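You operate a simulated robot arm through the tools that you are given. There is no shell and no other tool. Be economical: measure what you need, move in short steps, check, and stop when the job is done.

You run a simulated robot arm. Do the job below in one go: nothing can be reset, and whatever is moved stays where it is left.

Task
Set out the silver tin, then try the hand remote on HF.
Fine: tin from the cart drawer to the top of the red-handled welder, drawer shut; black remote knob to the middle; hold the orange button about three seconds, under four.
Where things are to end (x, y in the base frame): silver tin within 0.06 m of [0.68, 0.07].
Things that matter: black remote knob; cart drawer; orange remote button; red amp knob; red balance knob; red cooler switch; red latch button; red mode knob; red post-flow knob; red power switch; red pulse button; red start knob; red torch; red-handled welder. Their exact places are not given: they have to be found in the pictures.

It is judged by the outcome, as a careful person would: the job done as asked, and still so three seconds after it is handed in. It fails if anything else is knocked over, pushed out of place, dropped, spilled or broken.

Robot
A 7-joint arm with a two-finger parallel gripper on a trunk, on a base that drives. Base frame: it is fixed to the floor where the robot stands at the start and does not move with it; the origin is under the middle of the robot, x ahead of it, y to its left, z up; the surface under the hand at the start is at about z = 0.465. Readings come in m, degrees, newtons and seconds.
With the tool pointing down near the work surface it reaches from about 0.1 to 0.74 m from the robot's upright axis, wherever it stands. Its first joint turns from -166.0 to 166.0 degrees. Places, roughly: black remote knob [0.9, 0.1, 1.1]; cart drawer [0.4, -0.1, 0.5]; orange remote button [0.9, 0.1, 1.1]; red amp knob [0.6, -0.1, 1]; red balance knob [0.6, 0, 0.8]; red cooler switch [0.6, -0.2, 0.3]; red latch button [0.6, -0.1, 0.7]; red mode knob [0.6, 0.1, 0.8]; red post-flow knob [0.6, -0.1, 0.8]; red power switch [0.5, -0.2, 0.7]; red pulse button [0.6, 0, 0.7]; red start knob [0.6, -0.2, 0.8]; red-handled welder [0.9, -0.1, 0.8]; top of the red-handled welder [0.8, 0, 1]. Payload 3.43 kg.
The tool frame sits at the grasp point between the pads (the TCP): z along the fingers, y along the line on which they close. The tips reach 0.034 m beyond it. Largest opening 0.128 m; finger width 0.024, thickness 0.012; the body of the gripper, 0.048 by 0.13 m, starts 0.096 m behind the TCP.
Orientation is told as [roll, pitch, yaw] about the base's x, y, z axes, in that order, counted from this pose: with the fingers straight down and closing along the base's y, the tool's x points along the base's -x, its y along +y and its z along -z.

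Tools
- The arm moves only by the tool move_arm. Its argument "targets" is one flat list of numbers, 7 for each row, row after row: the shift along the tool's x, y, z in units of 500 mm (1.0 is 500 mm), then the turn, a rotation vector about the tool's x, y, z in units of 120 degrees (1.0 is 120 degrees), then the gripper command, from -1 (shut) to 1 (fully open), values between in proportion. In form: [tx, ty, tz, rx, ry, rz, jaw, tx, ty, tz, rx, ry, rz, jaw, ...]. A call has 1 to 8 rows; each row is the pose to reach, as a shift and turn from the pose commanded when the call began, along the tool's axes at that moment. A call with a number of a shift or a turn outside -1 to 1 is refused whole. Each row takes 0.2 s and may step no farther than 0.05 m and 8.6 degrees from the row before; otherwise, or with a gripper value out of range, the whole call is refused. Where a pose cannot be reached the arm comes as near as it can. A force on the tool above 40 N (or 10 N above the force at the start of the call, whichever is more), or a blocked arm, ends the call early, and 0.2 s more pass. The fingers move at their own pace (about 0.153 m/s each) and stop on an object; they squeeze with about 25 N. The grip force told is the motor's: it shows also when the fingers shut on nothing. Time passes only in rows, and 0.2 s behind the last, so rows that repeat a pose let the fingers close. The reply holds the time, the measured pose of the TCP, the force on the tool along the base axes, the opening and the grip force, in the units named above and with some noise, with the torque about the TCP (base axes, N m) and any sound that the robot's microphone picked up.
- Cameras (640 x 400 px; columns grow to the right, rows downward): "scene" is now at [0.1744, -0.0148, 1.5467]; the picture's right is [-0.09, -1.00, 0.00], its down [-0.84, 0.08, -0.54] and it looks along [0.54, -0.05, -0.84] (base axes); focal length 240 px, centre (320, 200). "wrist" rides on the gripper at [0.076, -0.011, -0.16] in the tool frame; the picture's right is [0.15, 0.99, 0.00], its down [-0.88, 0.13, -0.46] and it looks along [-0.45, 0.07, 0.89] (tool axes); focal length 234 px, centre (320, 200).
- camera(camera): a new picture of that camera. It takes no simulated time.
- steer(legs): drives the robot by 1 to 6 legs, each [ahead, turn to the left] in m and degrees, along the robot's own axes; the way and the turn of a leg run together, so that a leg with both is an arc; at most 1.5 m and 180 degrees a leg. The arm and the cameras ride along, it lands a little off, and it stops where it bumps. It gives what a move gives.
- aim_head(pan, tilt): turns the head with the scene camera to pan (to the left, within 132 degrees either way) and tilt (down, from -29 to 69), counted from straight ahead of the robot. It gives what a move gives.
- probe_pixels(camera, pixels): for up to 12 pixels [column, row] of the newest picture of that camera ("zoom" is the newest enlarged one), the place [x, y, z] in the base frame of the surface seen there, good to about 0.002 m, but the place of the scene camera against the robot may be out by one fixed shift of up to 0.012 m in any direction. It takes no simulated time.
- close_up(camera, box): a new picture of the part [left, top, right, bottom] of that camera's present view, enlarged. It takes no simulated time.
- sign_off(): hands the job in; it is judged then, once.

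Go step by step. Measure first, check grasps and placings, and put right what went wrong. The budget is 80 turns and 52 pictures, counting those below and the enlarged ones. Unless the task says otherwise, let go and move clear before handing in.

The tools are called after "Request:" as name(argument=value, ...) on one line, values as JSON. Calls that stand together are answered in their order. move_arm: Moves the arm, as the interface text tells. Its arguments: {"type":"object","properties":{"targets":{"type":"array"}},"required":["targets"]} The other tools are called the same way: steer (legs) drives the base; aim_head (pan, tilt) turns the head that bears the scene camera; camera (camera) takes a picture; probe_pixels (camera, pixels) gives the place of the surface under pixels of a picture; close_up (camera, box) takes an enlarged picture of a part of a camera's view; sign_off () hands the job in.

At the start:

```text
t: 0.0
tool_pos: [0.4613, -0.0964, 1.3012]
orientation: [0.0, 0.0, 0.0]
wrist_force: [0.4, -1.0, 0.1]
moment: [0.01, 0.02, -0.04]
opening: 0.1279
finger_force: 0.1
robot x, y, heading: [-0.0003, -0.0006, 0.2]
head pan, tilt: [-5.4, 57.3]
```

scene: 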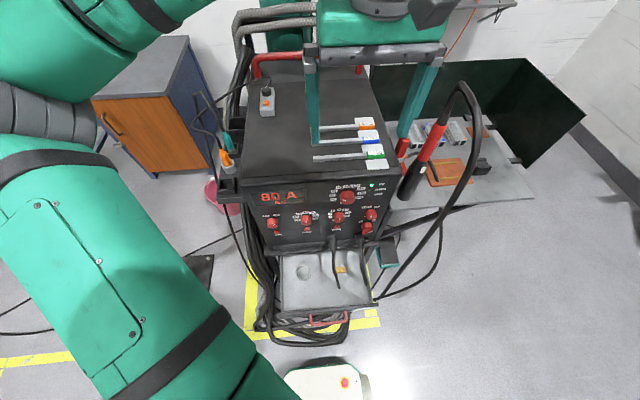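
wrist: 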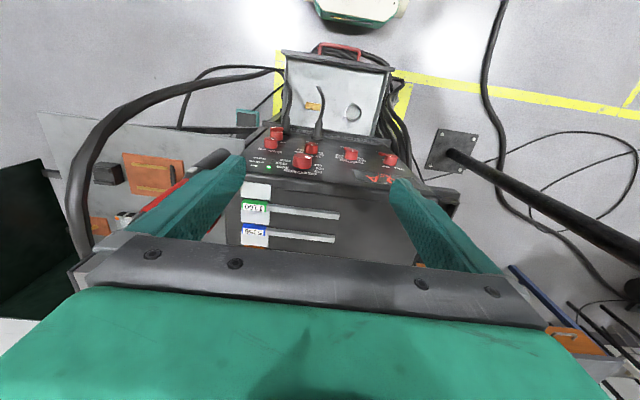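

The welder sits on a cart; a grey tray with a red handle near (325,290) may be the drawer, and a remote is at (267,100). I'll zoom in on both and on the front panel.

Request:
close_up(camera="scene", box=[220, 170, 420, 350])

Request:
probe_pixels(camera="scene", pixels=[[267, 93], [267, 105], [303, 272], [342, 270], [325, 320], [285, 300], [365, 300], [300, 240], [255, 170], [270, 130], [350, 90], [325, 285]])

Request:
close_up(camera="scene", box=[190, 50, 350, 180])

```text
2.22 times, centred on (320, 260) of scene
```

zoom: 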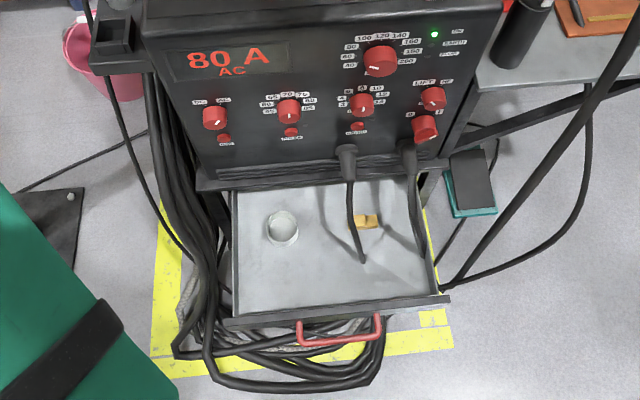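

```text
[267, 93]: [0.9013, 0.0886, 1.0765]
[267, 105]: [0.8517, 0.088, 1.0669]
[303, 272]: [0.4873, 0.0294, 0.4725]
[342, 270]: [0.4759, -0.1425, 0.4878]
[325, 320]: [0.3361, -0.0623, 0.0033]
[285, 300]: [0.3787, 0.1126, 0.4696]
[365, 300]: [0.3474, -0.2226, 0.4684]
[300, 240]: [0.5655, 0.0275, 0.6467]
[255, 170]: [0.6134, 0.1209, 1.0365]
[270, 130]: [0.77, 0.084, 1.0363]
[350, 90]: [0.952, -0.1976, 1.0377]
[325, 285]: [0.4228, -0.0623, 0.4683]
```

```text
3.08 times, centred on (270, 115) of scene
```

zoom: 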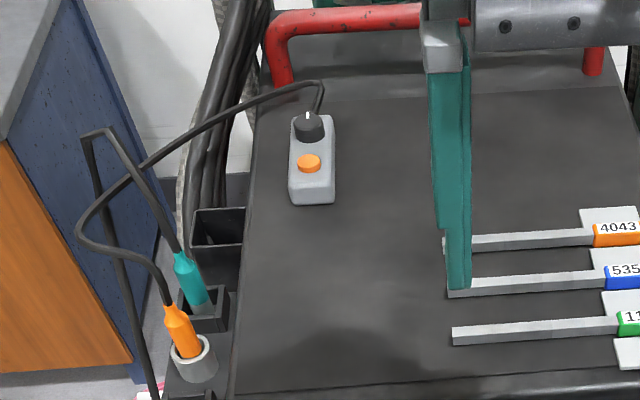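

The drawer is open with the silver tin around (0.487, 0.029). I'll look closely at the panel labels, especially the LIFT/HF knob.

Request:
close_up(camera="scene", box=[325, 175, 405, 240])

Request:
close_up(camera="scene", box=[250, 180, 330, 245])

Request:
close_up(camera="scene", box=[252, 80, 282, 122])

```text
6.15 times, centred on (365, 208) of scene
```

zoom: 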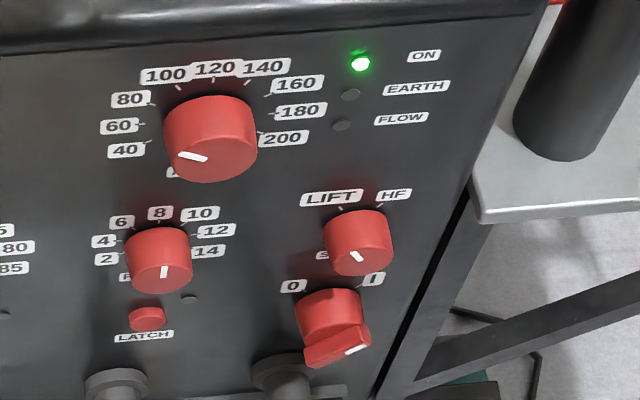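

```text
6.15 times, centred on (290, 212) of scene
```

zoom: 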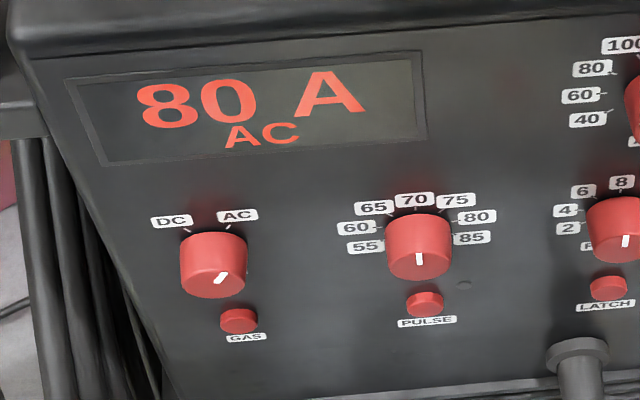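

```text
9.52 times, centred on (267, 101) of scene
```

zoom: 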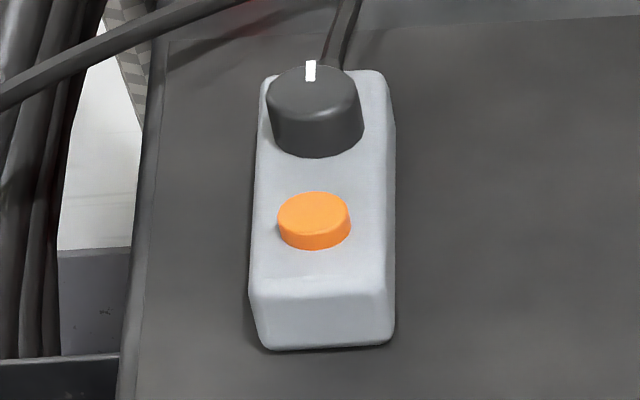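

The start knob's mark seems to point at LIFT (up-left), and AC is set. I'll measure the tin precisely and get a view of the knobs on the remote next.

Request:
close_up(camera="scene", box=[265, 245, 385, 335])

```text
4.44 times, centred on (325, 290) of scene
```

zoom: 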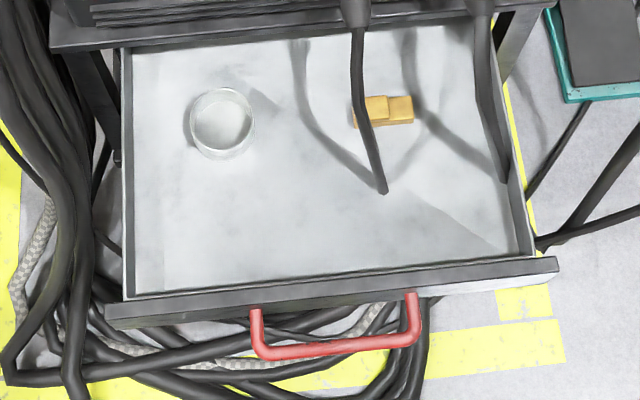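

Request:
probe_pixels(camera="zoom", pixels=[[193, 125], [254, 125], [222, 91], [222, 155], [222, 125], [160, 200], [335, 348], [330, 283], [330, 268], [380, 185], [125, 180], [330, 40]])

Request:
move_arm(targets=[0.02, 0.05, 0.08, 0, 0, 0, 1, 0.04, 0.1, 0.16, 0, 0, 0, 1, 0.04, 0.15, 0.24, 0, 0, 0, 1, 0.04, 0.2, 0.32, 0, 0, 0, 1, 0.04, 0.25, 0.4, 0, 0, 0, 1, 0.04, 0.25, 0.5, 0, 0, 0, 1])

```text
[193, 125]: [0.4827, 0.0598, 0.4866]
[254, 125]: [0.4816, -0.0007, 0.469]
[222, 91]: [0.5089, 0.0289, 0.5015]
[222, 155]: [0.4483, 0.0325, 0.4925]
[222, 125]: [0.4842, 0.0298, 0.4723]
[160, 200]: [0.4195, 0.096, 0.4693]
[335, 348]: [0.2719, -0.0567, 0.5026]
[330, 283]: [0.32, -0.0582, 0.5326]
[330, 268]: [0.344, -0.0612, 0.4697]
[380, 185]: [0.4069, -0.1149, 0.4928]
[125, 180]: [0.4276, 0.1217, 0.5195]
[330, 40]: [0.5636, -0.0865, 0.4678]
```

```text
t: 1.4
tool_pos: [0.4437, 0.0309, 1.0514]
orientation: [0.1, 0.0, 0.0]
wrist_force: [0.0, -0.3, 0.5]
moment: [0.02, 0.01, -0.02]
opening: 0.128
finger_force: 0.0
robot x, y, heading: [0.0031, 0.0002, 0.0]
head pan, tilt: [-5.4, 57.3]
```

The tin is about 0.06 m wide, 0.033 m tall, centred near (0.480, 0.030). I'll descend with the hand leaned back 24° to stay clear of the panel.

Request:
move_arm(targets=[0, 0, 0.09, 0, -0.0667, 0, 1, 0, 0, 0.18, 0, -0.1333, 0, 1, 0, 0, 0.27, 0, -0.2, 0, 1, 0, 0, 0.36, 0, -0.2, 0, 1, 0, 0, 0.45, 0, -0.2, 0, 1, 0, 0, 0.54, 0, -0.2, 0, 1, 0, 0, 0.63, 0, -0.2, 0, 1, 0, 0, 0.72, 0, -0.2, 0, 1])

Request:
camera(camera="wrist")

Request:
camera(camera="scene")

```text
t: 3.2
tool_pos: [0.4424, 0.0297, 0.6911]
orientation: [0.0, -24.0, -0.1]
wrist_force: [-0.3, -0.5, -0.3]
moment: [0.01, -0.03, 0.01]
opening: 0.1281
finger_force: 0.1
out of reach, approached as far as the arm can: row 3
robot x, y, heading: [-0.0012, -0.0022, 0.1]
head pan, tilt: [-5.4, 57.3]
```

```text
43 pictures are left
```

wrist: 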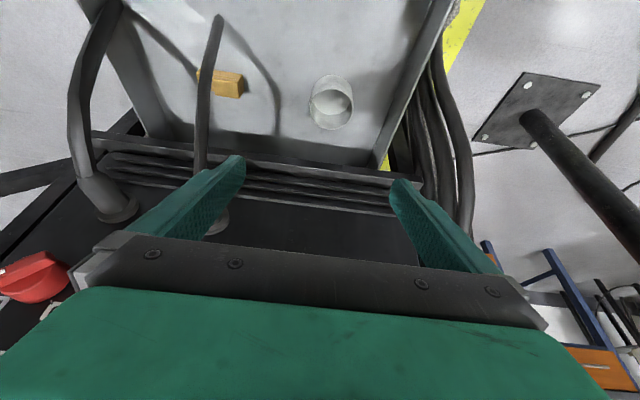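

```text
42 pictures are left
```

scene: 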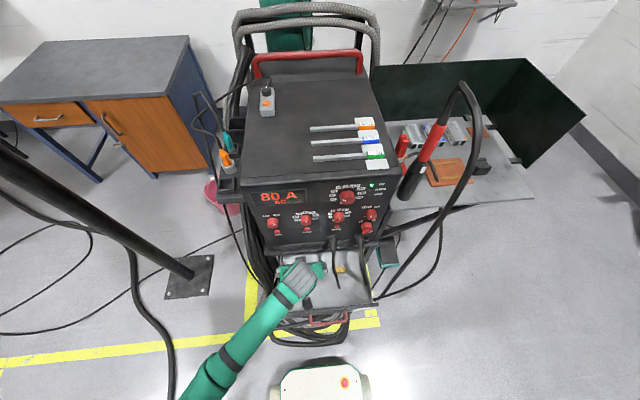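

The hand is between panel and drawer, tin at wrist (331,102). I'll probe it with the wrist camera to correct the camera shift.

Request:
probe_pixels(camera="wrist", pixels=[[311, 100], [352, 102], [331, 79], [331, 128], [331, 105], [310, 225], [250, 190], [207, 60], [60, 275], [250, 60], [331, 91]])

```text
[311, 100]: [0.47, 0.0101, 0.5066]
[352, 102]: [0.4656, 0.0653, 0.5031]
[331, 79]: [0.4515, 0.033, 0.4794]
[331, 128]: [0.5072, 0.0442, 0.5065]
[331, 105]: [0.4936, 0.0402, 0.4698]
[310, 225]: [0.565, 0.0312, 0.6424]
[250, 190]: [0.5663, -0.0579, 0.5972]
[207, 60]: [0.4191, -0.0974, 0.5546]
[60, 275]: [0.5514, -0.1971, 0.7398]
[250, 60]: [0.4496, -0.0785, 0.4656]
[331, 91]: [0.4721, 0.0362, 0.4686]
```

Tin by wrist: centre about (0.478, 0.037), top z 0.506. Going down over it, staying open, then closing.

Request:
move_arm(targets=[0.0186, 0.003, 0.071, 0, 0, 0, 1, 0.0373, 0.006, 0.142, 0, 0, 0, 1, 0.0559, 0.009, 0.213, 0, 0, 0, 1, 0.0746, 0.012, 0.284, 0, 0, 0, 1, 0.0932, 0.015, 0.3548, 0, 0, 0, 1])

Request:
camera(camera="wrist")

```text
t: 4.4
tool_pos: [0.4706, 0.0368, 0.5108]
orientation: [0.0, -24.0, 0.0]
wrist_force: [-0.9, -0.4, 0.8]
moment: [-0.01, -0.02, -0.03]
opening: 0.1282
finger_force: 0.0
robot x, y, heading: [-0.001, -0.0012, 0.1]
head pan, tilt: [-5.4, 57.3]
```

```text
41 pictures are left
```

wrist: 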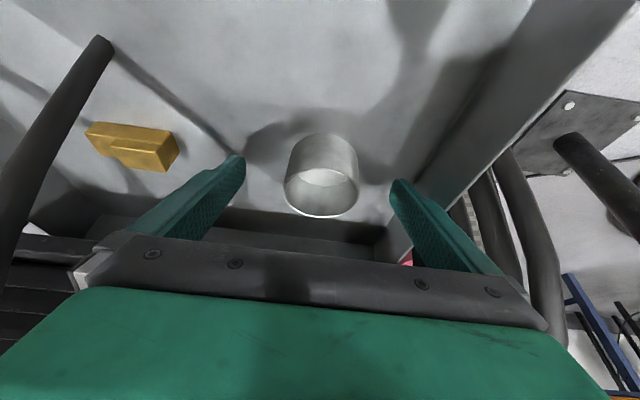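

Tin is centred between the tips at (320,180); now closing and lifting slightly.

Request:
move_arm(targets=[0, 0, 0, 0, 0, 0, 0, 0, 0, 0, 0, 0, 0, -0.4, 0, 0, 0, 0, 0, 0, -1, 0, 0, 0, 0, 0, 0, -1, -0.008, 0, -0.0183, 0, 0, 0, -1, -0.0163, 0, -0.0365, 0, 0, 0, -1])

Request:
camera(camera="wrist")

```text
t: 5.8
tool_pos: [0.4704, 0.0373, 0.5335]
orientation: [0.0, -24.1, 0.0]
wrist_force: [-0.4, -0.1, -0.3]
moment: [0.01, 0.01, -0.03]
opening: 0.0609
finger_force: 25.0
robot x, y, heading: [0.0, 0.0025, -0.1]
head pan, tilt: [-5.4, 57.3]
```

```text
40 pictures are left
```

wrist: 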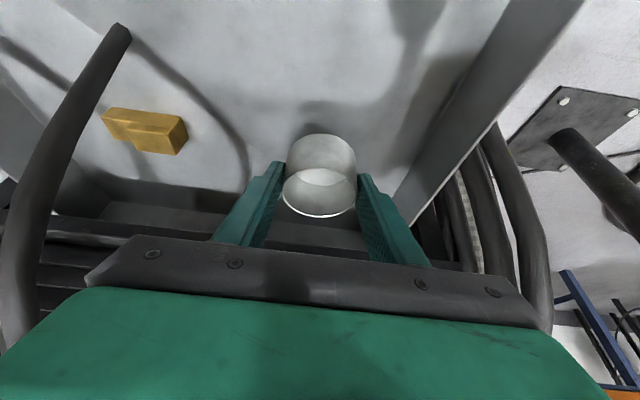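

Tin is gripped (opening 0.061, 25 N) and lifted. Moving back slightly and up, clear of the panel knobs.

Request:
move_arm(targets=[0.0264, 0, -0.0884, 0, 0, 0, -1, -0.0135, 0, -0.1779, 0, 0, 0, -1, -0.0534, 0, -0.2674, 0, 0, 0, -1, -0.0933, 0, -0.3569, 0, 0, 0, -1, -0.1332, 0, -0.4464, 0, 0, 0, -1, -0.1731, 0, -0.5359, 0, 0, 0, -1, -0.213, 0, -0.6254, 0, 0, 0, -1, -0.2529, 0, -0.7149, 0, 0, 0, -1])

Request:
move_arm(targets=[-0.0399, 0, -0.0895, 0, 0, 0, -1, -0.0798, 0, -0.179, 0, 0, 0, -1, -0.1197, 0, -0.2685, 0, 0, 0, -1, -0.1596, 0, -0.358, 0, 0, 0, -1, -0.1995, 0, -0.4475, 0, 0, 0, -1, -0.2394, 0, -0.537, 0, 0, 0, -1])

Request:
camera(camera="scene")

```text
t: 7.6
tool_pos: [0.4572, 0.0419, 0.9049]
orientation: [0.0, -23.9, 0.0]
wrist_force: [0.9, 0.8, -1.0]
moment: [-0.04, 0.03, 0.03]
opening: 0.0609
finger_force: 25.5
out of reach, approached as far as the arm can: row 8
robot x, y, heading: [0.0012, -0.0005, -0.2]
head pan, tilt: [-5.4, 57.3]
```

```text
t: 9.0
tool_pos: [0.4567, 0.0393, 1.2009]
orientation: [0.0, -24.0, -0.1]
wrist_force: [-0.9, 1.1, -0.8]
moment: [0.01, 0.02, 0.03]
opening: 0.061
finger_force: 25.3
out of reach, approached as far as the arm can: row 1, 2, 3, 4
robot x, y, heading: [0.0006, -0.0008, -0.2]
head pan, tilt: [-5.4, 57.3]
```

```text
39 pictures are left
```

scene: 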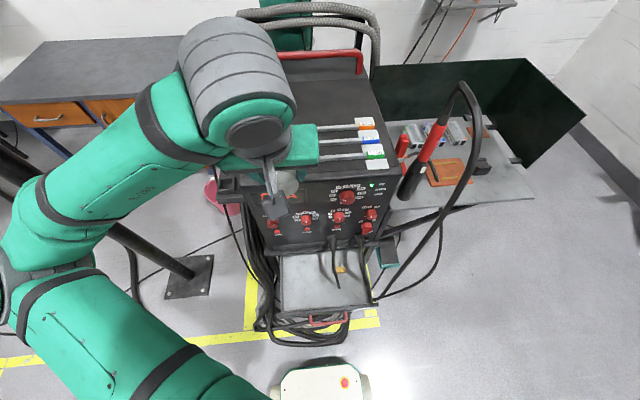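

Clear of the welder top. Moving forward over the set-down spot at z 1.20.

Request:
move_arm(targets=[-0.0788, 0.0124, 0.0351, 0, 0, 0, -1, -0.1577, 0.0248, 0.0702, 0, 0, 0, -1, -0.2365, 0.0372, 0.1054, 0, 0, 0, -1, -0.3154, 0.0496, 0.1405, 0, 0, 0, -1, -0.3942, 0.062, 0.1756, 0, 0, 0, -1])

Request:
camera(camera="wrist")

```text
t: 10.2
tool_pos: [0.6749, 0.0686, 1.1982]
orientation: [-0.1, -24.0, 0.0]
wrist_force: [-0.5, -0.5, -0.7]
moment: [-0.03, -0.04, -0.01]
opening: 0.0608
finger_force: 24.9
robot x, y, heading: [0.0025, -0.0005, -0.1]
head pan, tilt: [-5.4, 57.3]
```

```text
38 pictures are left
```

wrist: 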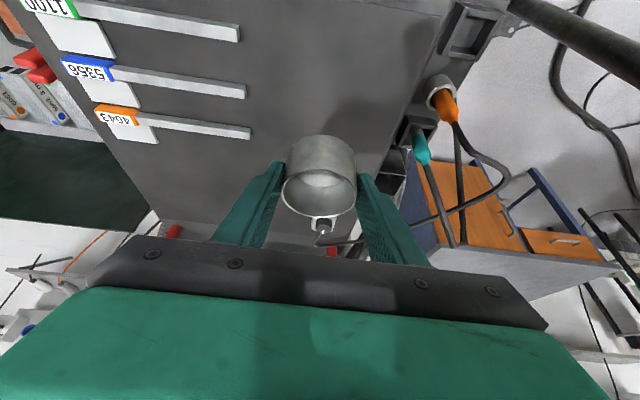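

Request:
probe_pixels(camera="wrist", pixels=[[320, 100], [270, 130], [230, 170], [380, 120], [375, 160], [390, 140], [245, 133], [320, 225], [335, 215]])

```text
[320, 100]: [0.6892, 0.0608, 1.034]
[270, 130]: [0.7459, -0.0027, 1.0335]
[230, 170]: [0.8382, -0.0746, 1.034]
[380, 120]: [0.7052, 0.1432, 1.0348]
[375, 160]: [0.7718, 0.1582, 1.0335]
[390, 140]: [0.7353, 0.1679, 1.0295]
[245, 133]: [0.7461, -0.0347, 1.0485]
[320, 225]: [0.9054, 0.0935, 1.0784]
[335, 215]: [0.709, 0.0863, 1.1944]
```

Welder top is at z 1.034 here, and clear. Lowering until the tin is just on it.

Request:
move_arm(targets=[0.034, 0, 0.073, 0, 0, 0, -1, 0.068, 0, 0.146, 0, 0, 0, -1, 0.09, 0, 0.193, 0, 0, 0, -1, 0.1021, 0, 0.2192, 0, 0, 0, -1, 0.1021, 0, 0.2192, 0, 0, 0, -1])

Request:
camera(camera="wrist")

```text
t: 11.4
tool_pos: [0.6717, 0.069, 1.0783]
orientation: [0.0, -24.1, 0.0]
wrist_force: [0.0, 0.7, 10.7]
moment: [0.01, -0.01, -0.03]
opening: 0.0608
finger_force: 24.6
robot x, y, heading: [-0.0024, 0.0001, 0.1]
head pan, tilt: [-5.4, 57.3]
```

```text
37 pictures are left
```

wrist: 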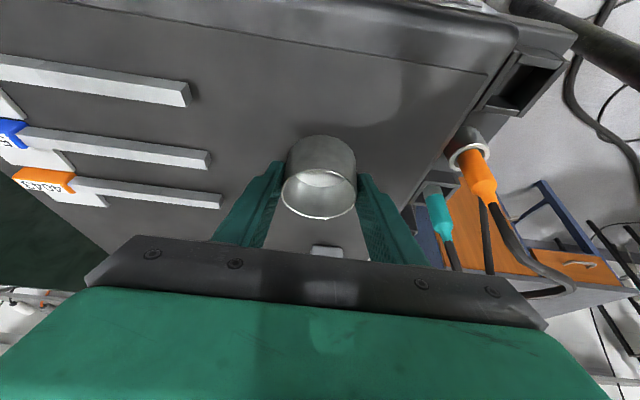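

Contact force 10.7 N: the tin stands on the top. Opening part way and backing off along the tool.

Request:
move_arm(targets=[0, 0, 0, 0, 0, 0, 0.33, 0, 0, 0, 0, 0, 0, 0.33, 0, 0, -0.06, 0, 0, 0, 0.33, 0, 0, -0.14, 0, 0, 0, 0.33, 0, 0, -0.22, 0, 0, 0, 0.33, 0, 0, -0.3, 0, 0, 0, 0.33])

Request:
camera(camera="wrist")

```text
t: 12.8
tool_pos: [0.6118, 0.0714, 1.215]
orientation: [0.0, -23.9, 0.0]
wrist_force: [0.1, 0.1, -0.5]
moment: [0.01, 0.0, -0.02]
opening: 0.0849
finger_force: 0.1
robot x, y, heading: [-0.0009, 0.0041, 0.1]
head pan, tilt: [-5.4, 57.3]
```

```text
36 pictures are left
```

wrist: 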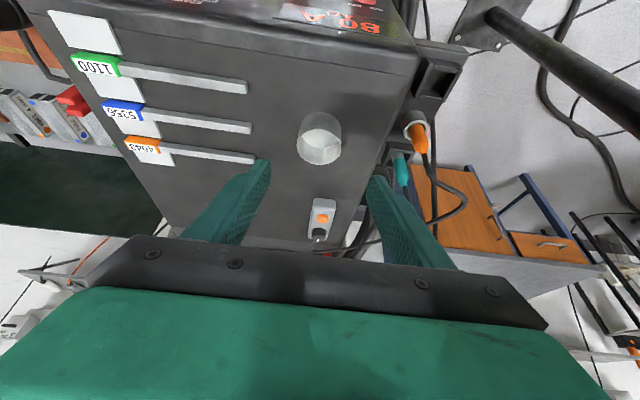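

The tin stands near (320,138). I'll probe it and zoom onto the remote from here.

Request:
probe_pixels(camera="wrist", pixels=[[297, 145], [341, 145], [320, 115], [320, 162], [322, 219], [319, 232], [323, 202]])

Request:
close_up(camera="wrist", box=[295, 190, 350, 255])

```text
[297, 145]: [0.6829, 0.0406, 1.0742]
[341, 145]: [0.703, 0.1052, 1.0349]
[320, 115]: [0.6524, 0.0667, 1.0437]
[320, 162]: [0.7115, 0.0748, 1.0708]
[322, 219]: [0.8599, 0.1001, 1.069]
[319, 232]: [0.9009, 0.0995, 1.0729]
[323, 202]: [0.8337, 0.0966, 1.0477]
```

```text
6.15 times, centred on (322, 222) of wrist
```

zoom: 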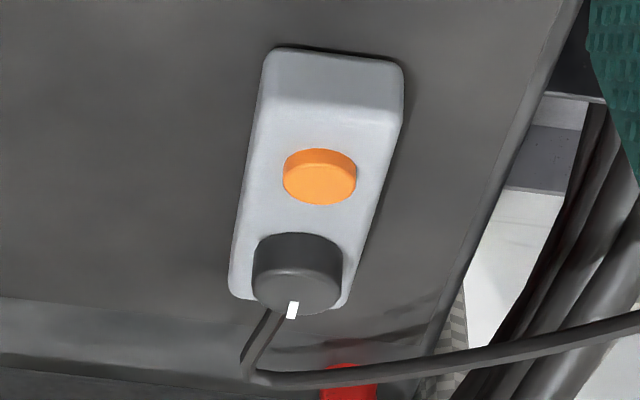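

Tin is centred at about (0.68, 0.07), good. The black knob's white mark points to the cable end, in line with the remote; I'll move above the remote for a closer look for a scale.

Request:
move_arm(targets=[-0.0744, 0.0116, 0.0178, 0, 0.04, 0, 0.33, -0.1488, 0.0232, 0.0356, 0, 0.08, 0, 0.33, -0.2232, 0.0348, 0.0534, 0, 0.12, 0, 0.33, -0.2976, 0.0464, 0.0712, 0, 0.16, 0, 0.33, -0.372, 0.058, 0.089, 0, 0.2, 0, 0.33])

Request:
camera(camera="wrist")

```text
t: 14.0
tool_pos: [0.7997, 0.0999, 1.249]
orientation: [0.0, -0.1, 0.0]
wrist_force: [0.0, 0.5, -0.5]
moment: [-0.18, 0.01, -0.02]
opening: 0.0851
finger_force: 0.2
robot x, y, heading: [-0.0001, -0.0008, 0.5]
head pan, tilt: [-5.4, 57.3]
```

```text
34 pictures are left
```

wrist: 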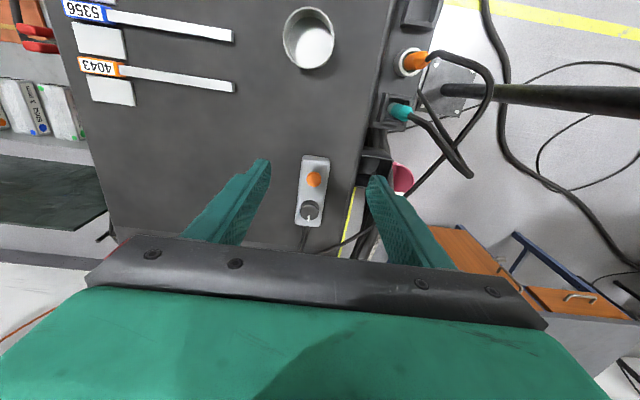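

Request:
close_up(camera="wrist", box=[285, 145, 350, 240])

```text
4.21 times, centred on (318, 192) of wrist
```

zoom: 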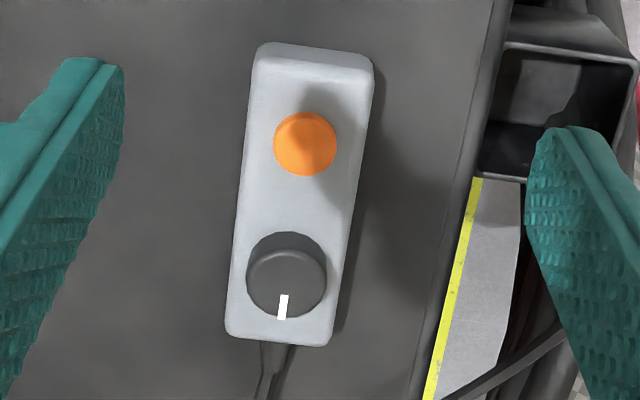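

No scale shows on the remote; the mark points straight along its axis to the cable. I'll measure knob and button for a trial turn.

Request:
probe_pixels(camera="zoom", pixels=[[250, 280], [325, 280], [287, 252], [287, 316], [287, 285], [282, 300], [305, 145], [305, 165], [300, 205], [240, 325], [322, 330], [265, 65]])

Request:
aim_head(pan=0, tilt=50)

Request:
camera(camera="scene")

```text
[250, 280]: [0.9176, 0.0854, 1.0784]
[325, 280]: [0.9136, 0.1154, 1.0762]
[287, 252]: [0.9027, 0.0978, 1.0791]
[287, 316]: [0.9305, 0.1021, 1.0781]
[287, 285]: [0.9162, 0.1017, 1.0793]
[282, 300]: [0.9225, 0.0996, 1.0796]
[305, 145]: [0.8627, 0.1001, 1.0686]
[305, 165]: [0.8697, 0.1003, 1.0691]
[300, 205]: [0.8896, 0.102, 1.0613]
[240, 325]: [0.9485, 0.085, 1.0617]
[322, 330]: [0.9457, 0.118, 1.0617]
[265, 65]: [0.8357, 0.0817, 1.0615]
```

```text
t: 14.7
tool_pos: [0.7991, 0.0987, 1.2473]
orientation: [0.0, 0.0, 0.0]
wrist_force: [0.2, 0.2, 0.4]
moment: [0.01, -0.03, 0.01]
opening: 0.0852
finger_force: 0.1
robot x, y, heading: [0.0009, -0.0004, -0.1]
head pan, tilt: [0.0, 50.0]
```

```text
32 pictures are left
```

scene: 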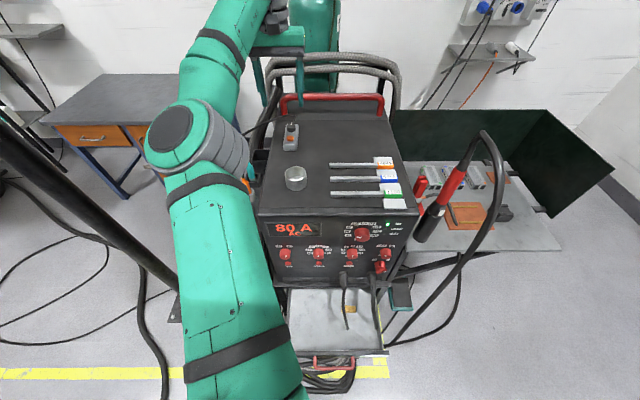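

Knob centre is (0.9165, 0.100), top 1.079, body top 1.0615; button at (0.865, 0.100). Moving above the knob to see whether the reach suffices.

Request:
move_arm(targets=[-0.09, 0.001, 0, 0, 0, 0, -0.06, -0.18, 0.002, 0, 0, 0, 0, -0.06, -0.2348, 0.0026, 0.05, 0, 0, 0, -0.06, -0.2348, 0.0026, 0.13, 0, 0, 0, -0.06, -0.2348, 0.0026, 0.2146, 0, 0, 0, -0.06])

Request:
camera(camera="wrist")

Request:
close_up(camera="scene", box=[260, 205, 420, 285])

```text
t: 15.9
tool_pos: [0.8587, 0.1101, 1.1508]
orientation: [0.0, -0.1, -0.2]
wrist_force: [-0.5, -1.2, 0.9]
moment: [0.18, -0.01, 0.0]
opening: 0.0603
finger_force: 0.0
out of reach, approached as far as the arm can: row 1, 2, 3, 4, 5
robot x, y, heading: [0.0002, -0.0006, -0.1]
head pan, tilt: [0.0, 50.0]
```

```text
31 pictures are left
```

wrist: 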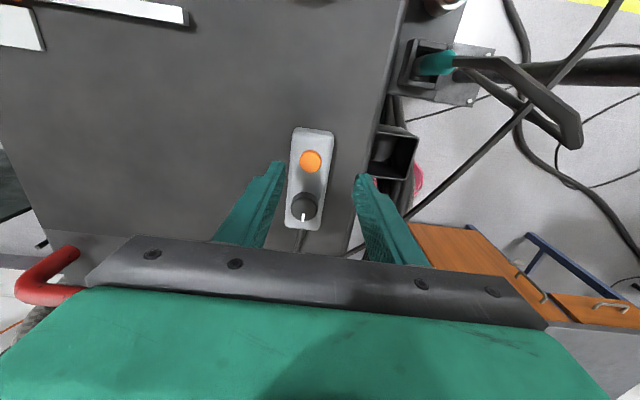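

```text
4.00 times, centred on (340, 245) of scene
```

zoom: 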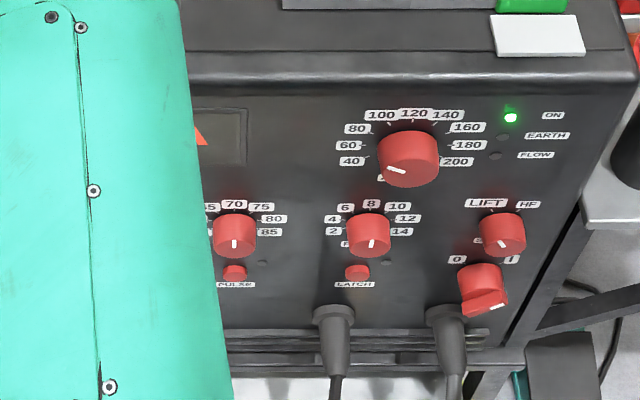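

Straight-down reach stops at x≈0.86, so I'll have to drive closer later; the drawer should be shut first. Retracting up and back now.

Request:
move_arm(targets=[0, 0, -0.1, 0, 0, 0, -0.5, 0, 0, -0.2, 0, 0, 0, -1, 0.09, -0.04, -0.2, 0, 0, 0, -1, 0.18, -0.08, -0.2, 0, 0, 0, -1, 0.27, -0.12, -0.2, 0, 0, 0, -1, 0.36, -0.16, -0.2, 0, 0, 0, -1, 0.45, -0.2, -0.2, 0, 0, 0, -1, 0.54, -0.24, -0.2, 0, 0, 0, -1])

Request:
steer(legs=[[-0.3, 0]])

Request:
aim_head(pan=-3, tilt=40)

Request:
camera(camera="scene")

```text
t: 17.7
tool_pos: [0.5858, -0.0091, 1.2502]
orientation: [0.0, 0.1, 0.0]
wrist_force: [0.5, 0.8, -0.9]
moment: [0.01, 0.02, -0.02]
opening: 0.0001
finger_force: 25.1
out of reach, approached as far as the arm can: row 1, 2
robot x, y, heading: [-0.0027, 0.0014, 0.0]
head pan, tilt: [0.0, 50.0]
```

```text
t: 19.4
tool_pos: [0.3775, -0.006, 1.2515]
orientation: [0.0, -0.3, 0.1]
wrist_force: [1.1, -0.3, 0.0]
moment: [0.03, 0.04, -0.03]
opening: 0.0001
finger_force: 24.9
robot x, y, heading: [-0.2112, -0.0005, 0.1]
head pan, tilt: [0.0, 50.0]
stopped in leg 1: the robot was blocked; the commanded pose is now the measured one
```

```text
t: 20.1
tool_pos: [0.3766, -0.0072, 1.2519]
orientation: [0.0, -0.2, 0.2]
wrist_force: [0.4, 0.4, -0.4]
moment: [0.01, 0.01, 0.0]
opening: 0.0
finger_force: 24.9
robot x, y, heading: [-0.2062, -0.0035, 0.3]
head pan, tilt: [-3.0, 40.0]
```

```text
29 pictures are left
```

scene: 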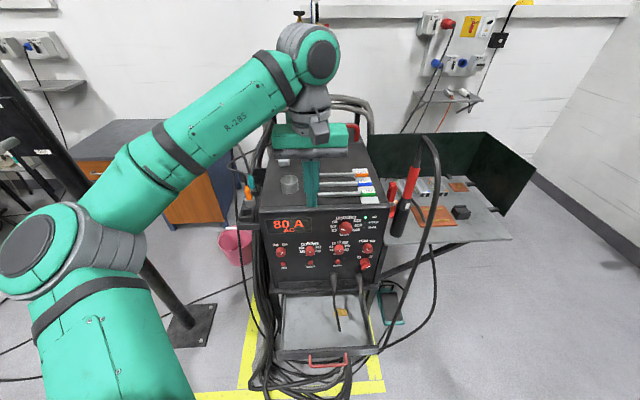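

The base was blocked after 0.21 m by something behind; I'll look back to make sure nothing was disturbed, and zoom on the panel and drawer.

Request:
close_up(camera="scene", box=[255, 200, 395, 290])

Request:
close_up(camera="scene", box=[250, 260, 400, 375])

Request:
probe_pixels(camera="zoom", pixels=[[250, 390], [330, 390], [400, 390], [330, 345], [370, 255], [355, 100], [390, 255], [120, 325], [545, 325], [330, 365], [485, 70], [460, 330]])

Request:
aim_head(pan=130, tilt=50)

Request:
camera(camera="scene")

```text
4.44 times, centred on (325, 245) of scene
```

zoom: 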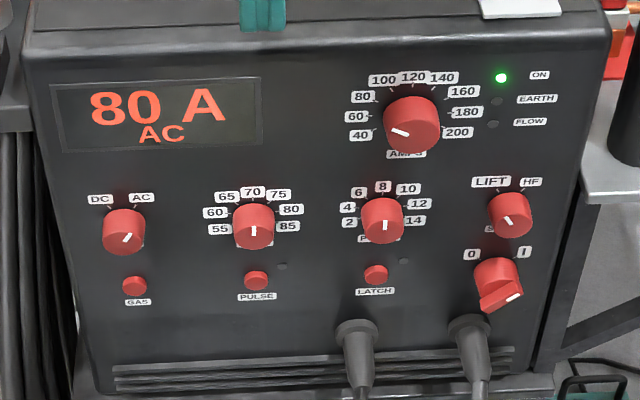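

```text
3.48 times, centred on (325, 318) of scene
```

zoom: 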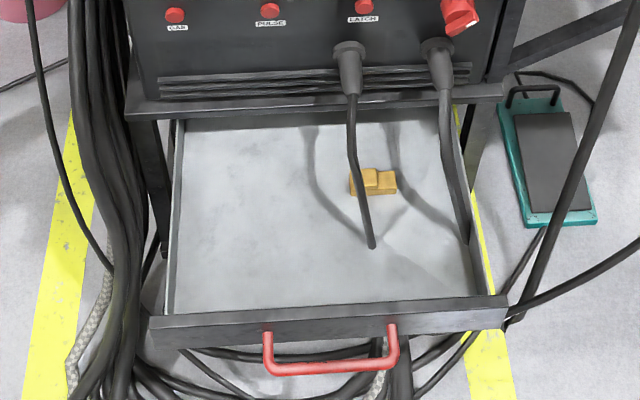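

```text
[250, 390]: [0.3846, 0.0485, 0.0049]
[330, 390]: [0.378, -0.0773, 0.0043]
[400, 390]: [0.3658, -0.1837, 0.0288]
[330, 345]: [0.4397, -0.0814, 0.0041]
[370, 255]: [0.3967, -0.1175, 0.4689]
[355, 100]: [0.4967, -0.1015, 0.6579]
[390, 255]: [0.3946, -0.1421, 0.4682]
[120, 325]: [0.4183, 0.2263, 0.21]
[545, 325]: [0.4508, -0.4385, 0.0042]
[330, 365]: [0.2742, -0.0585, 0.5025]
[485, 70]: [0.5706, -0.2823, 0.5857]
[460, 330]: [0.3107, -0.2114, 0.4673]
```

```text
t: 22.3
tool_pos: [0.3772, -0.0068, 1.2507]
orientation: [0.0, -0.1, 0.1]
wrist_force: [-0.5, -0.5, 0.3]
moment: [0.0, 0.01, 0.0]
opening: 0.0001
finger_force: 24.9
robot x, y, heading: [-0.2123, -0.0011, -0.2]
head pan, tilt: [130.0, 50.0]
```

```text
26 pictures are left
```

scene: 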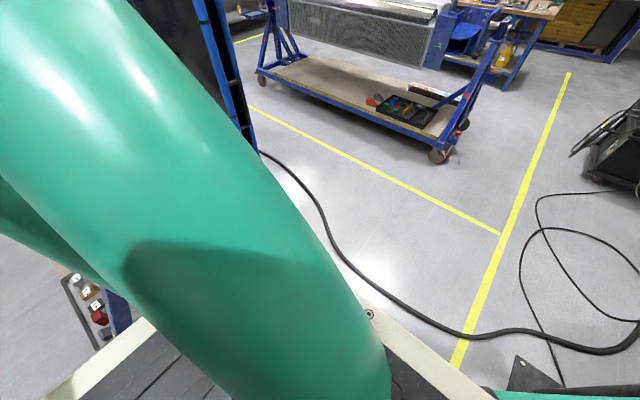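

Nothing visible disturbed behind. The start knob does point to LIFT; amp 80, AC, power I. Now bring the tool level and down to push the drawer front at y≈0.045, clear of the hanging cable stubs at y≈-0.1.

Request:
aim_head(pan=-3, tilt=48)

Request:
move_arm(targets=[0.0375, 0.013, 0.09, 0, -0.0708, 0, -1, 0.075, 0.026, 0.18, 0, -0.1416, 0, -1, 0.1125, 0.039, 0.27, 0, -0.2124, 0, -1, 0.15, 0.052, 0.36, 0, -0.2832, 0, -1, 0.1875, 0.065, 0.45, 0, -0.354, 0, -1, 0.225, 0.078, 0.54, 0, -0.4248, 0, -1, 0.2625, 0.091, 0.63, 0, -0.4956, 0, -1, 0.3, 0.104, 0.72, 0, -0.5664, 0, -1])

Request:
camera(camera="scene")

```text
t: 24.4
tool_pos: [0.3772, -0.0068, 1.2515]
orientation: [0.0, -0.2, 0.1]
wrist_force: [0.6, 0.7, -1.4]
moment: [-0.02, 0.02, 0.0]
opening: 0.0
finger_force: 25.1
robot x, y, heading: [-0.2106, -0.0001, 0.0]
head pan, tilt: [-3.0, 48.0]
```

```text
t: 26.2
tool_pos: [0.2401, 0.0503, 0.8775]
orientation: [0.1, -68.5, -0.4]
wrist_force: [0.0, 2.4, -0.6]
moment: [-0.09, -0.02, -0.26]
opening: 0.0001
finger_force: 25.5
out of reach, approached as far as the arm can: row 5, 6, 7, 8
robot x, y, heading: [-0.2035, 0.0009, -0.0]
head pan, tilt: [-3.0, 48.0]
```

```text
25 pictures are left
```

scene: 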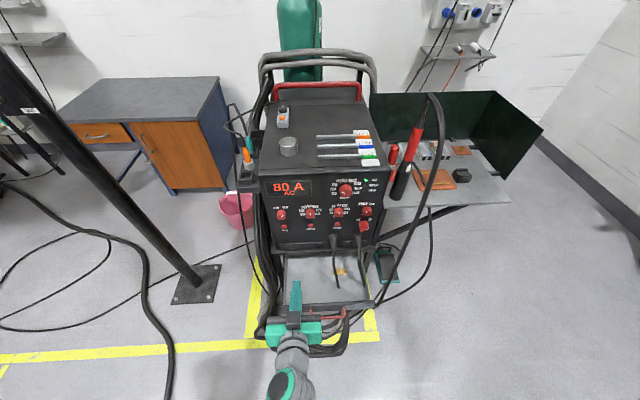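

The level wrist is limited here, but 68° is level enough. Going down to drawer-front height at this tilt.

Request:
move_arm(targets=[0.0896, 0, 0.03, 0, 0, 0, -1, 0.1793, 0, 0.0599, 0, 0, 0, -1, 0.2689, 0, 0.0898, 0, 0, 0, -1, 0.3585, 0, 0.1198, 0, 0, 0, -1, 0.4481, 0, 0.1497, 0, 0, 0, -1, 0.5378, 0, 0.1796, 0, 0, 0, -1, 0.6274, 0, 0.2096, 0, 0, 0, -1, 0.717, 0, 0.2395, 0, 0, 0, -1])

Request:
camera(camera="scene")

```text
t: 28.0
tool_pos: [0.2821, 0.118, 0.5012]
orientation: [1.8, -67.9, -1.5]
wrist_force: [-0.6, 1.6, 1.4]
moment: [-0.09, -0.02, -0.1]
opening: 0.0
finger_force: 25.1
out of reach, approached as far as the arm can: row 1, 2, 3, 4, 5, 6, 7, 8
robot x, y, heading: [-0.2121, 0.0019, 0.0]
head pan, tilt: [-3.0, 48.0]
```

```text
24 pictures are left
```

scene: 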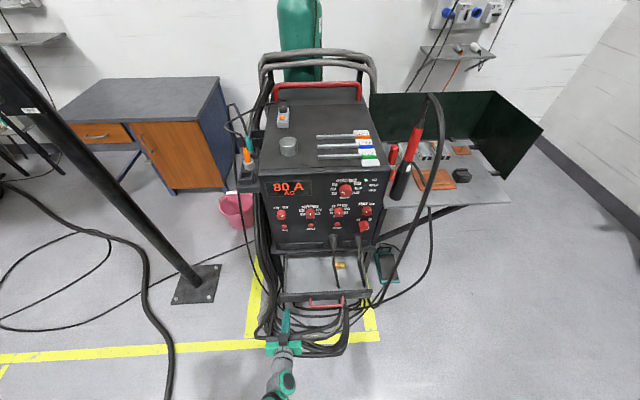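

The hand drifted to y=0.118 at the drawer's edge as it's too near the robot for this tilt. I'll back off with less tilt and move to y≈0.045.

Request:
move_arm(targets=[0.0125, -0.01, -0.06, 0, 0.0667, 0, -1, 0.025, -0.06, -0.093, 0, 0.1333, 0, -1, 0.0375, -0.11, -0.093, 0, 0.2, 0, -1, 0.0375, -0.15, -0.093, 0, 0.2, 0, -1, 0.0375, -0.15, -0.093, 0, 0.2, 0, -1])

Request:
close_up(camera="scene", box=[240, 230, 400, 380])

```text
t: 29.2
tool_pos: [0.2514, 0.0642, 0.5243]
orientation: [0.0, -44.0, 0.1]
wrist_force: [-0.3, 0.1, 0.2]
moment: [-0.02, -0.02, -0.05]
opening: 0.0
finger_force: 25.0
out of reach, approached as far as the arm can: row 1, 2, 3, 4, 5
robot x, y, heading: [-0.2086, -0.0003, 0.1]
head pan, tilt: [-3.0, 48.0]
```

```text
2.67 times, centred on (320, 305) of scene
```

zoom: 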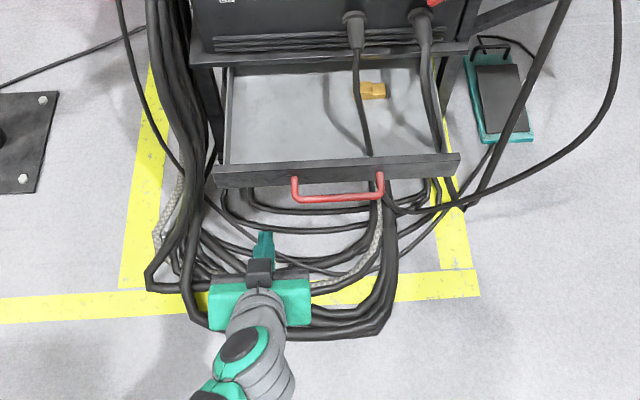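

Tip is now at about (0.275, 0.064, 0.50), just in front of the drawer front. Pushing forward in steps.

Request:
move_arm(targets=[-0.0408, -0.03, 0.0729, 0, 0, 0, -1, -0.0983, -0.03, 0.1285, 0, 0, 0, -1, -0.1558, -0.03, 0.1841, 0, 0, 0, -1, -0.2133, -0.03, 0.2397, 0, 0, 0, -1])

Request:
close_up(camera="scene", box=[240, 190, 400, 340])

```text
t: 30.2
tool_pos: [0.4093, 0.0476, 0.5129]
orientation: [0.0, -44.1, 0.2]
wrist_force: [-0.1, 0.8, 0.0]
moment: [-0.02, 0.02, -0.05]
opening: 0.0
finger_force: 25.1
robot x, y, heading: [-0.2111, 0.0013, -0.1]
head pan, tilt: [-3.0, 48.0]
```

```text
2.67 times, centred on (320, 265) of scene
```

zoom: 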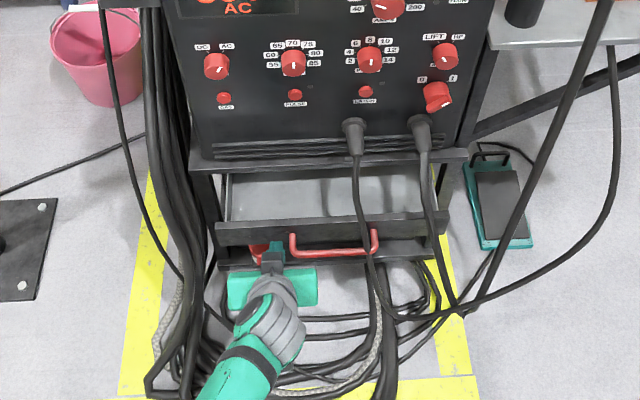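

The drawer is sliding in freely. Continue pushing until it stops.

Request:
move_arm(targets=[-0.0432, 0, 0.0417, 0, 0, 0, -1, -0.0863, 0, 0.0834, 0, 0, 0, -1, -0.1295, 0, 0.125, 0, 0, 0, -1, -0.1726, 0, 0.1667, 0, 0, 0, -1, -0.2158, 0, 0.2084, 0, 0, 0, -1])

Request:
close_up(camera="scene", box=[240, 190, 400, 340])

```text
t: 31.3
tool_pos: [0.5275, 0.0454, 0.5076]
orientation: [0.0, -43.4, 0.4]
wrist_force: [-23.6, 0.3, 9.2]
moment: [0.0, 0.06, -0.02]
opening: 0.0002
finger_force: 25.0
robot x, y, heading: [-0.212, 0.0049, 0.0]
head pan, tilt: [-3.0, 48.0]
stopped in row 5: the force on the tool passed its limit at 302 N (the readings are from after the stop); the commanded pose is now the measured one
```

```text
2.67 times, centred on (320, 265) of scene
```

zoom: 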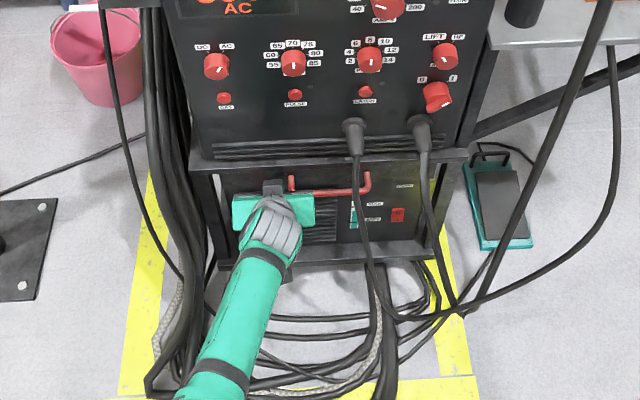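

Drawer is shut against its stop, cart unmoved in the picture. Backing off, then up toward the panel height.

Request:
move_arm(targets=[0.0719, 0, -0.0675, 0, 0, 0, -1, 0.1425, 0, -0.136, 0, 0, 0, -1, 0.213, 0, -0.204, 0, 0, 0, -1, 0.1505, 0, -0.2687, 0, 0, 0, -1, 0.088, 0, -0.3334, 0, 0, 0, -1, 0.0255, 0, -0.3981, 0, 0, 0, -1, -0.037, 0, -0.4628, 0, 0, 0, -1, -0.0995, 0, -0.5275, 0, 0, 0, -1])

Request:
camera(camera="wrist")

Request:
close_up(camera="scene", box=[260, 160, 400, 330])

```text
t: 33.1
tool_pos: [0.3812, 0.0465, 0.7376]
orientation: [0.1, -43.6, 0.3]
wrist_force: [-0.1, -0.8, 1.0]
moment: [0.01, 0.02, 0.0]
opening: 0.0001
finger_force: 24.8
robot x, y, heading: [-0.2101, 0.0007, -0.2]
head pan, tilt: [-3.0, 48.0]
```

```text
20 pictures are left
```

wrist: 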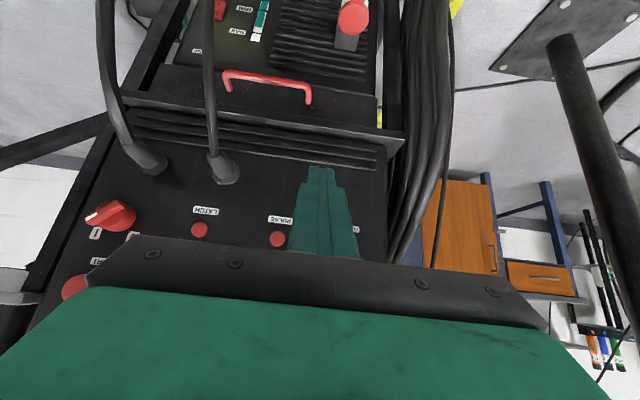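

```text
2.35 times, centred on (330, 245) of scene
```

zoom: 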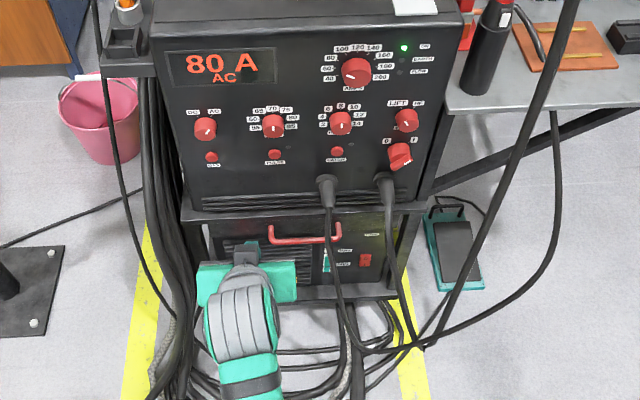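

Drawer is closed and nothing displaced. Probing the start knob and panel plane.

Request:
probe_pixels(camera="zoom", pixels=[[406, 123], [398, 121], [416, 121], [407, 110], [407, 129], [430, 130], [385, 105], [380, 170], [400, 158], [389, 178], [335, 121], [300, 60]])

Request:
probe_pixels(camera="wrist", pixels=[[112, 215], [199, 230], [277, 240], [150, 210], [240, 210], [75, 287], [222, 170]])

Request:
close_up(camera="scene", box=[410, 190, 445, 212])

```text
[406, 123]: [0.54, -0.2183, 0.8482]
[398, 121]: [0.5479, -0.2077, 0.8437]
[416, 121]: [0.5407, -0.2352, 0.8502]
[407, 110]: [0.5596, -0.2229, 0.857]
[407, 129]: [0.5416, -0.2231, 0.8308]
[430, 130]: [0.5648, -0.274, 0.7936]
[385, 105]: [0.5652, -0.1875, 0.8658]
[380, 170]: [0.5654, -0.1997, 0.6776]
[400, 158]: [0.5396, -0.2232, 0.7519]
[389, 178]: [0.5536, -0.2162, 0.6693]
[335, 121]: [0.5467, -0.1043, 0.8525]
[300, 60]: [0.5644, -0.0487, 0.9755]
```

```text
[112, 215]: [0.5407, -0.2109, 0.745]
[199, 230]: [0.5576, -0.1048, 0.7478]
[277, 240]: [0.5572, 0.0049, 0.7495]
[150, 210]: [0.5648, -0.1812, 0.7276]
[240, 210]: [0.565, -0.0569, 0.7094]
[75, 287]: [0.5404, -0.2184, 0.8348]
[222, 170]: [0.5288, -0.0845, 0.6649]
```

```text
16.00 times, centred on (428, 201) of scene
```

zoom: 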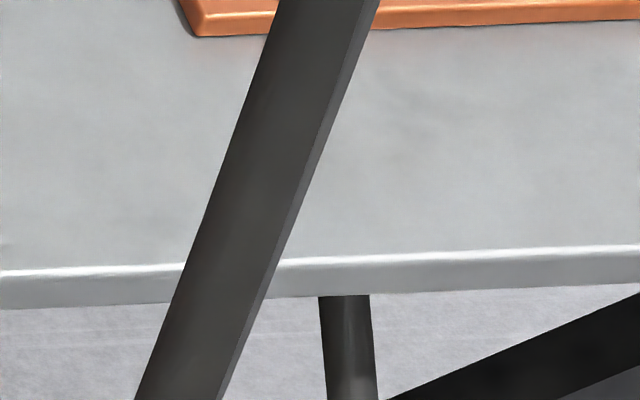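

Panel face is vertical at x=0.565; the start knob is about (0.54, -0.215, 0.847). Checking the torch hose clearance before moving there.

Request:
probe_pixels(camera="scene", pixels=[[430, 240], [425, 265], [431, 210], [405, 285], [412, 170], [405, 195], [385, 250], [377, 300], [425, 150], [404, 180], [400, 200]])

```text
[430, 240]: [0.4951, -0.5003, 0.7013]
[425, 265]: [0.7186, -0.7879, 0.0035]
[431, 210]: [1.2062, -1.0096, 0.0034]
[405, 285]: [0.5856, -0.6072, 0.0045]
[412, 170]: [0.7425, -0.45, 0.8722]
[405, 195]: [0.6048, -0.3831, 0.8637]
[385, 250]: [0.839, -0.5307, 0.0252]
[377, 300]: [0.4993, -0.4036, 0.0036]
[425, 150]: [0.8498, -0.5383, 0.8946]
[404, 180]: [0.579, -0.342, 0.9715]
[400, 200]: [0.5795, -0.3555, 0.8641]
```

Hose and torch stay at y < -0.34, so the hand at y≈-0.21 is clear. Moving in front of the knob with the tool level.

Request:
move_arm(targets=[-0.035, -0.0867, -0.0174, 0, -0.0644, 0, -1, -0.07, -0.1733, -0.0347, 0, -0.1289, 0, -1, -0.1049, -0.26, -0.0521, 0, -0.1933, 0, -0.6, -0.1399, -0.3467, -0.0695, 0, -0.2578, 0, -0.3, -0.1748, -0.4333, -0.0868, 0, -0.3222, 0, -0.1, -0.2098, -0.52, -0.1042, 0, -0.3867, 0, -0.1])

Request:
camera(camera="wrist")

```text
t: 34.5
tool_pos: [0.4253, -0.215, 0.8443]
orientation: [-52.6, -90.0, 52.8]
wrist_force: [-0.1, -0.1, -0.2]
moment: [0.0, -0.01, 0.01]
opening: 0.0574
finger_force: 0.1
robot x, y, heading: [-0.2095, 0.0005, 0.0]
head pan, tilt: [-3.0, 48.0]
```

```text
17 pictures are left
```

wrist: 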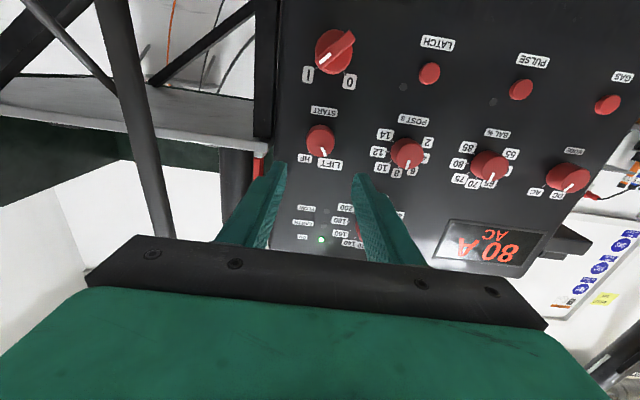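

The start knob (320,142) mark points to LIFT (336,165) rather than HF (306,159). Zooming to measure centre and mark angle.

Request:
close_up(camera="wrist", box=[280, 95, 370, 185])

```text
4.44 times, centred on (325, 140) of wrist
```

zoom: 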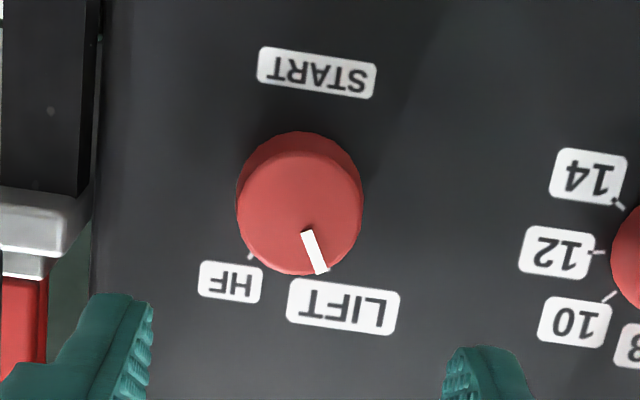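

Request:
probe_pixels(camera="zoom", pixels=[[242, 205], [357, 205], [300, 156], [298, 268], [300, 212], [308, 235], [320, 268], [249, 257], [230, 285], [342, 305], [313, 72], [600, 252]])

```text
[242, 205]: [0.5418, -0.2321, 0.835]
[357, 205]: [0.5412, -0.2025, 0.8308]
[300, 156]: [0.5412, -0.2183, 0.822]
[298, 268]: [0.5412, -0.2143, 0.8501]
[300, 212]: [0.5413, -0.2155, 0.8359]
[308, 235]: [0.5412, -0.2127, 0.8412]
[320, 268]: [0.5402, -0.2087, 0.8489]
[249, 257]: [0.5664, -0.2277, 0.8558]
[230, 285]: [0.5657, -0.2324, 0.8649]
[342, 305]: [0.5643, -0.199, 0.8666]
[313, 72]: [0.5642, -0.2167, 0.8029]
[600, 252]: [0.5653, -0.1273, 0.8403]
```

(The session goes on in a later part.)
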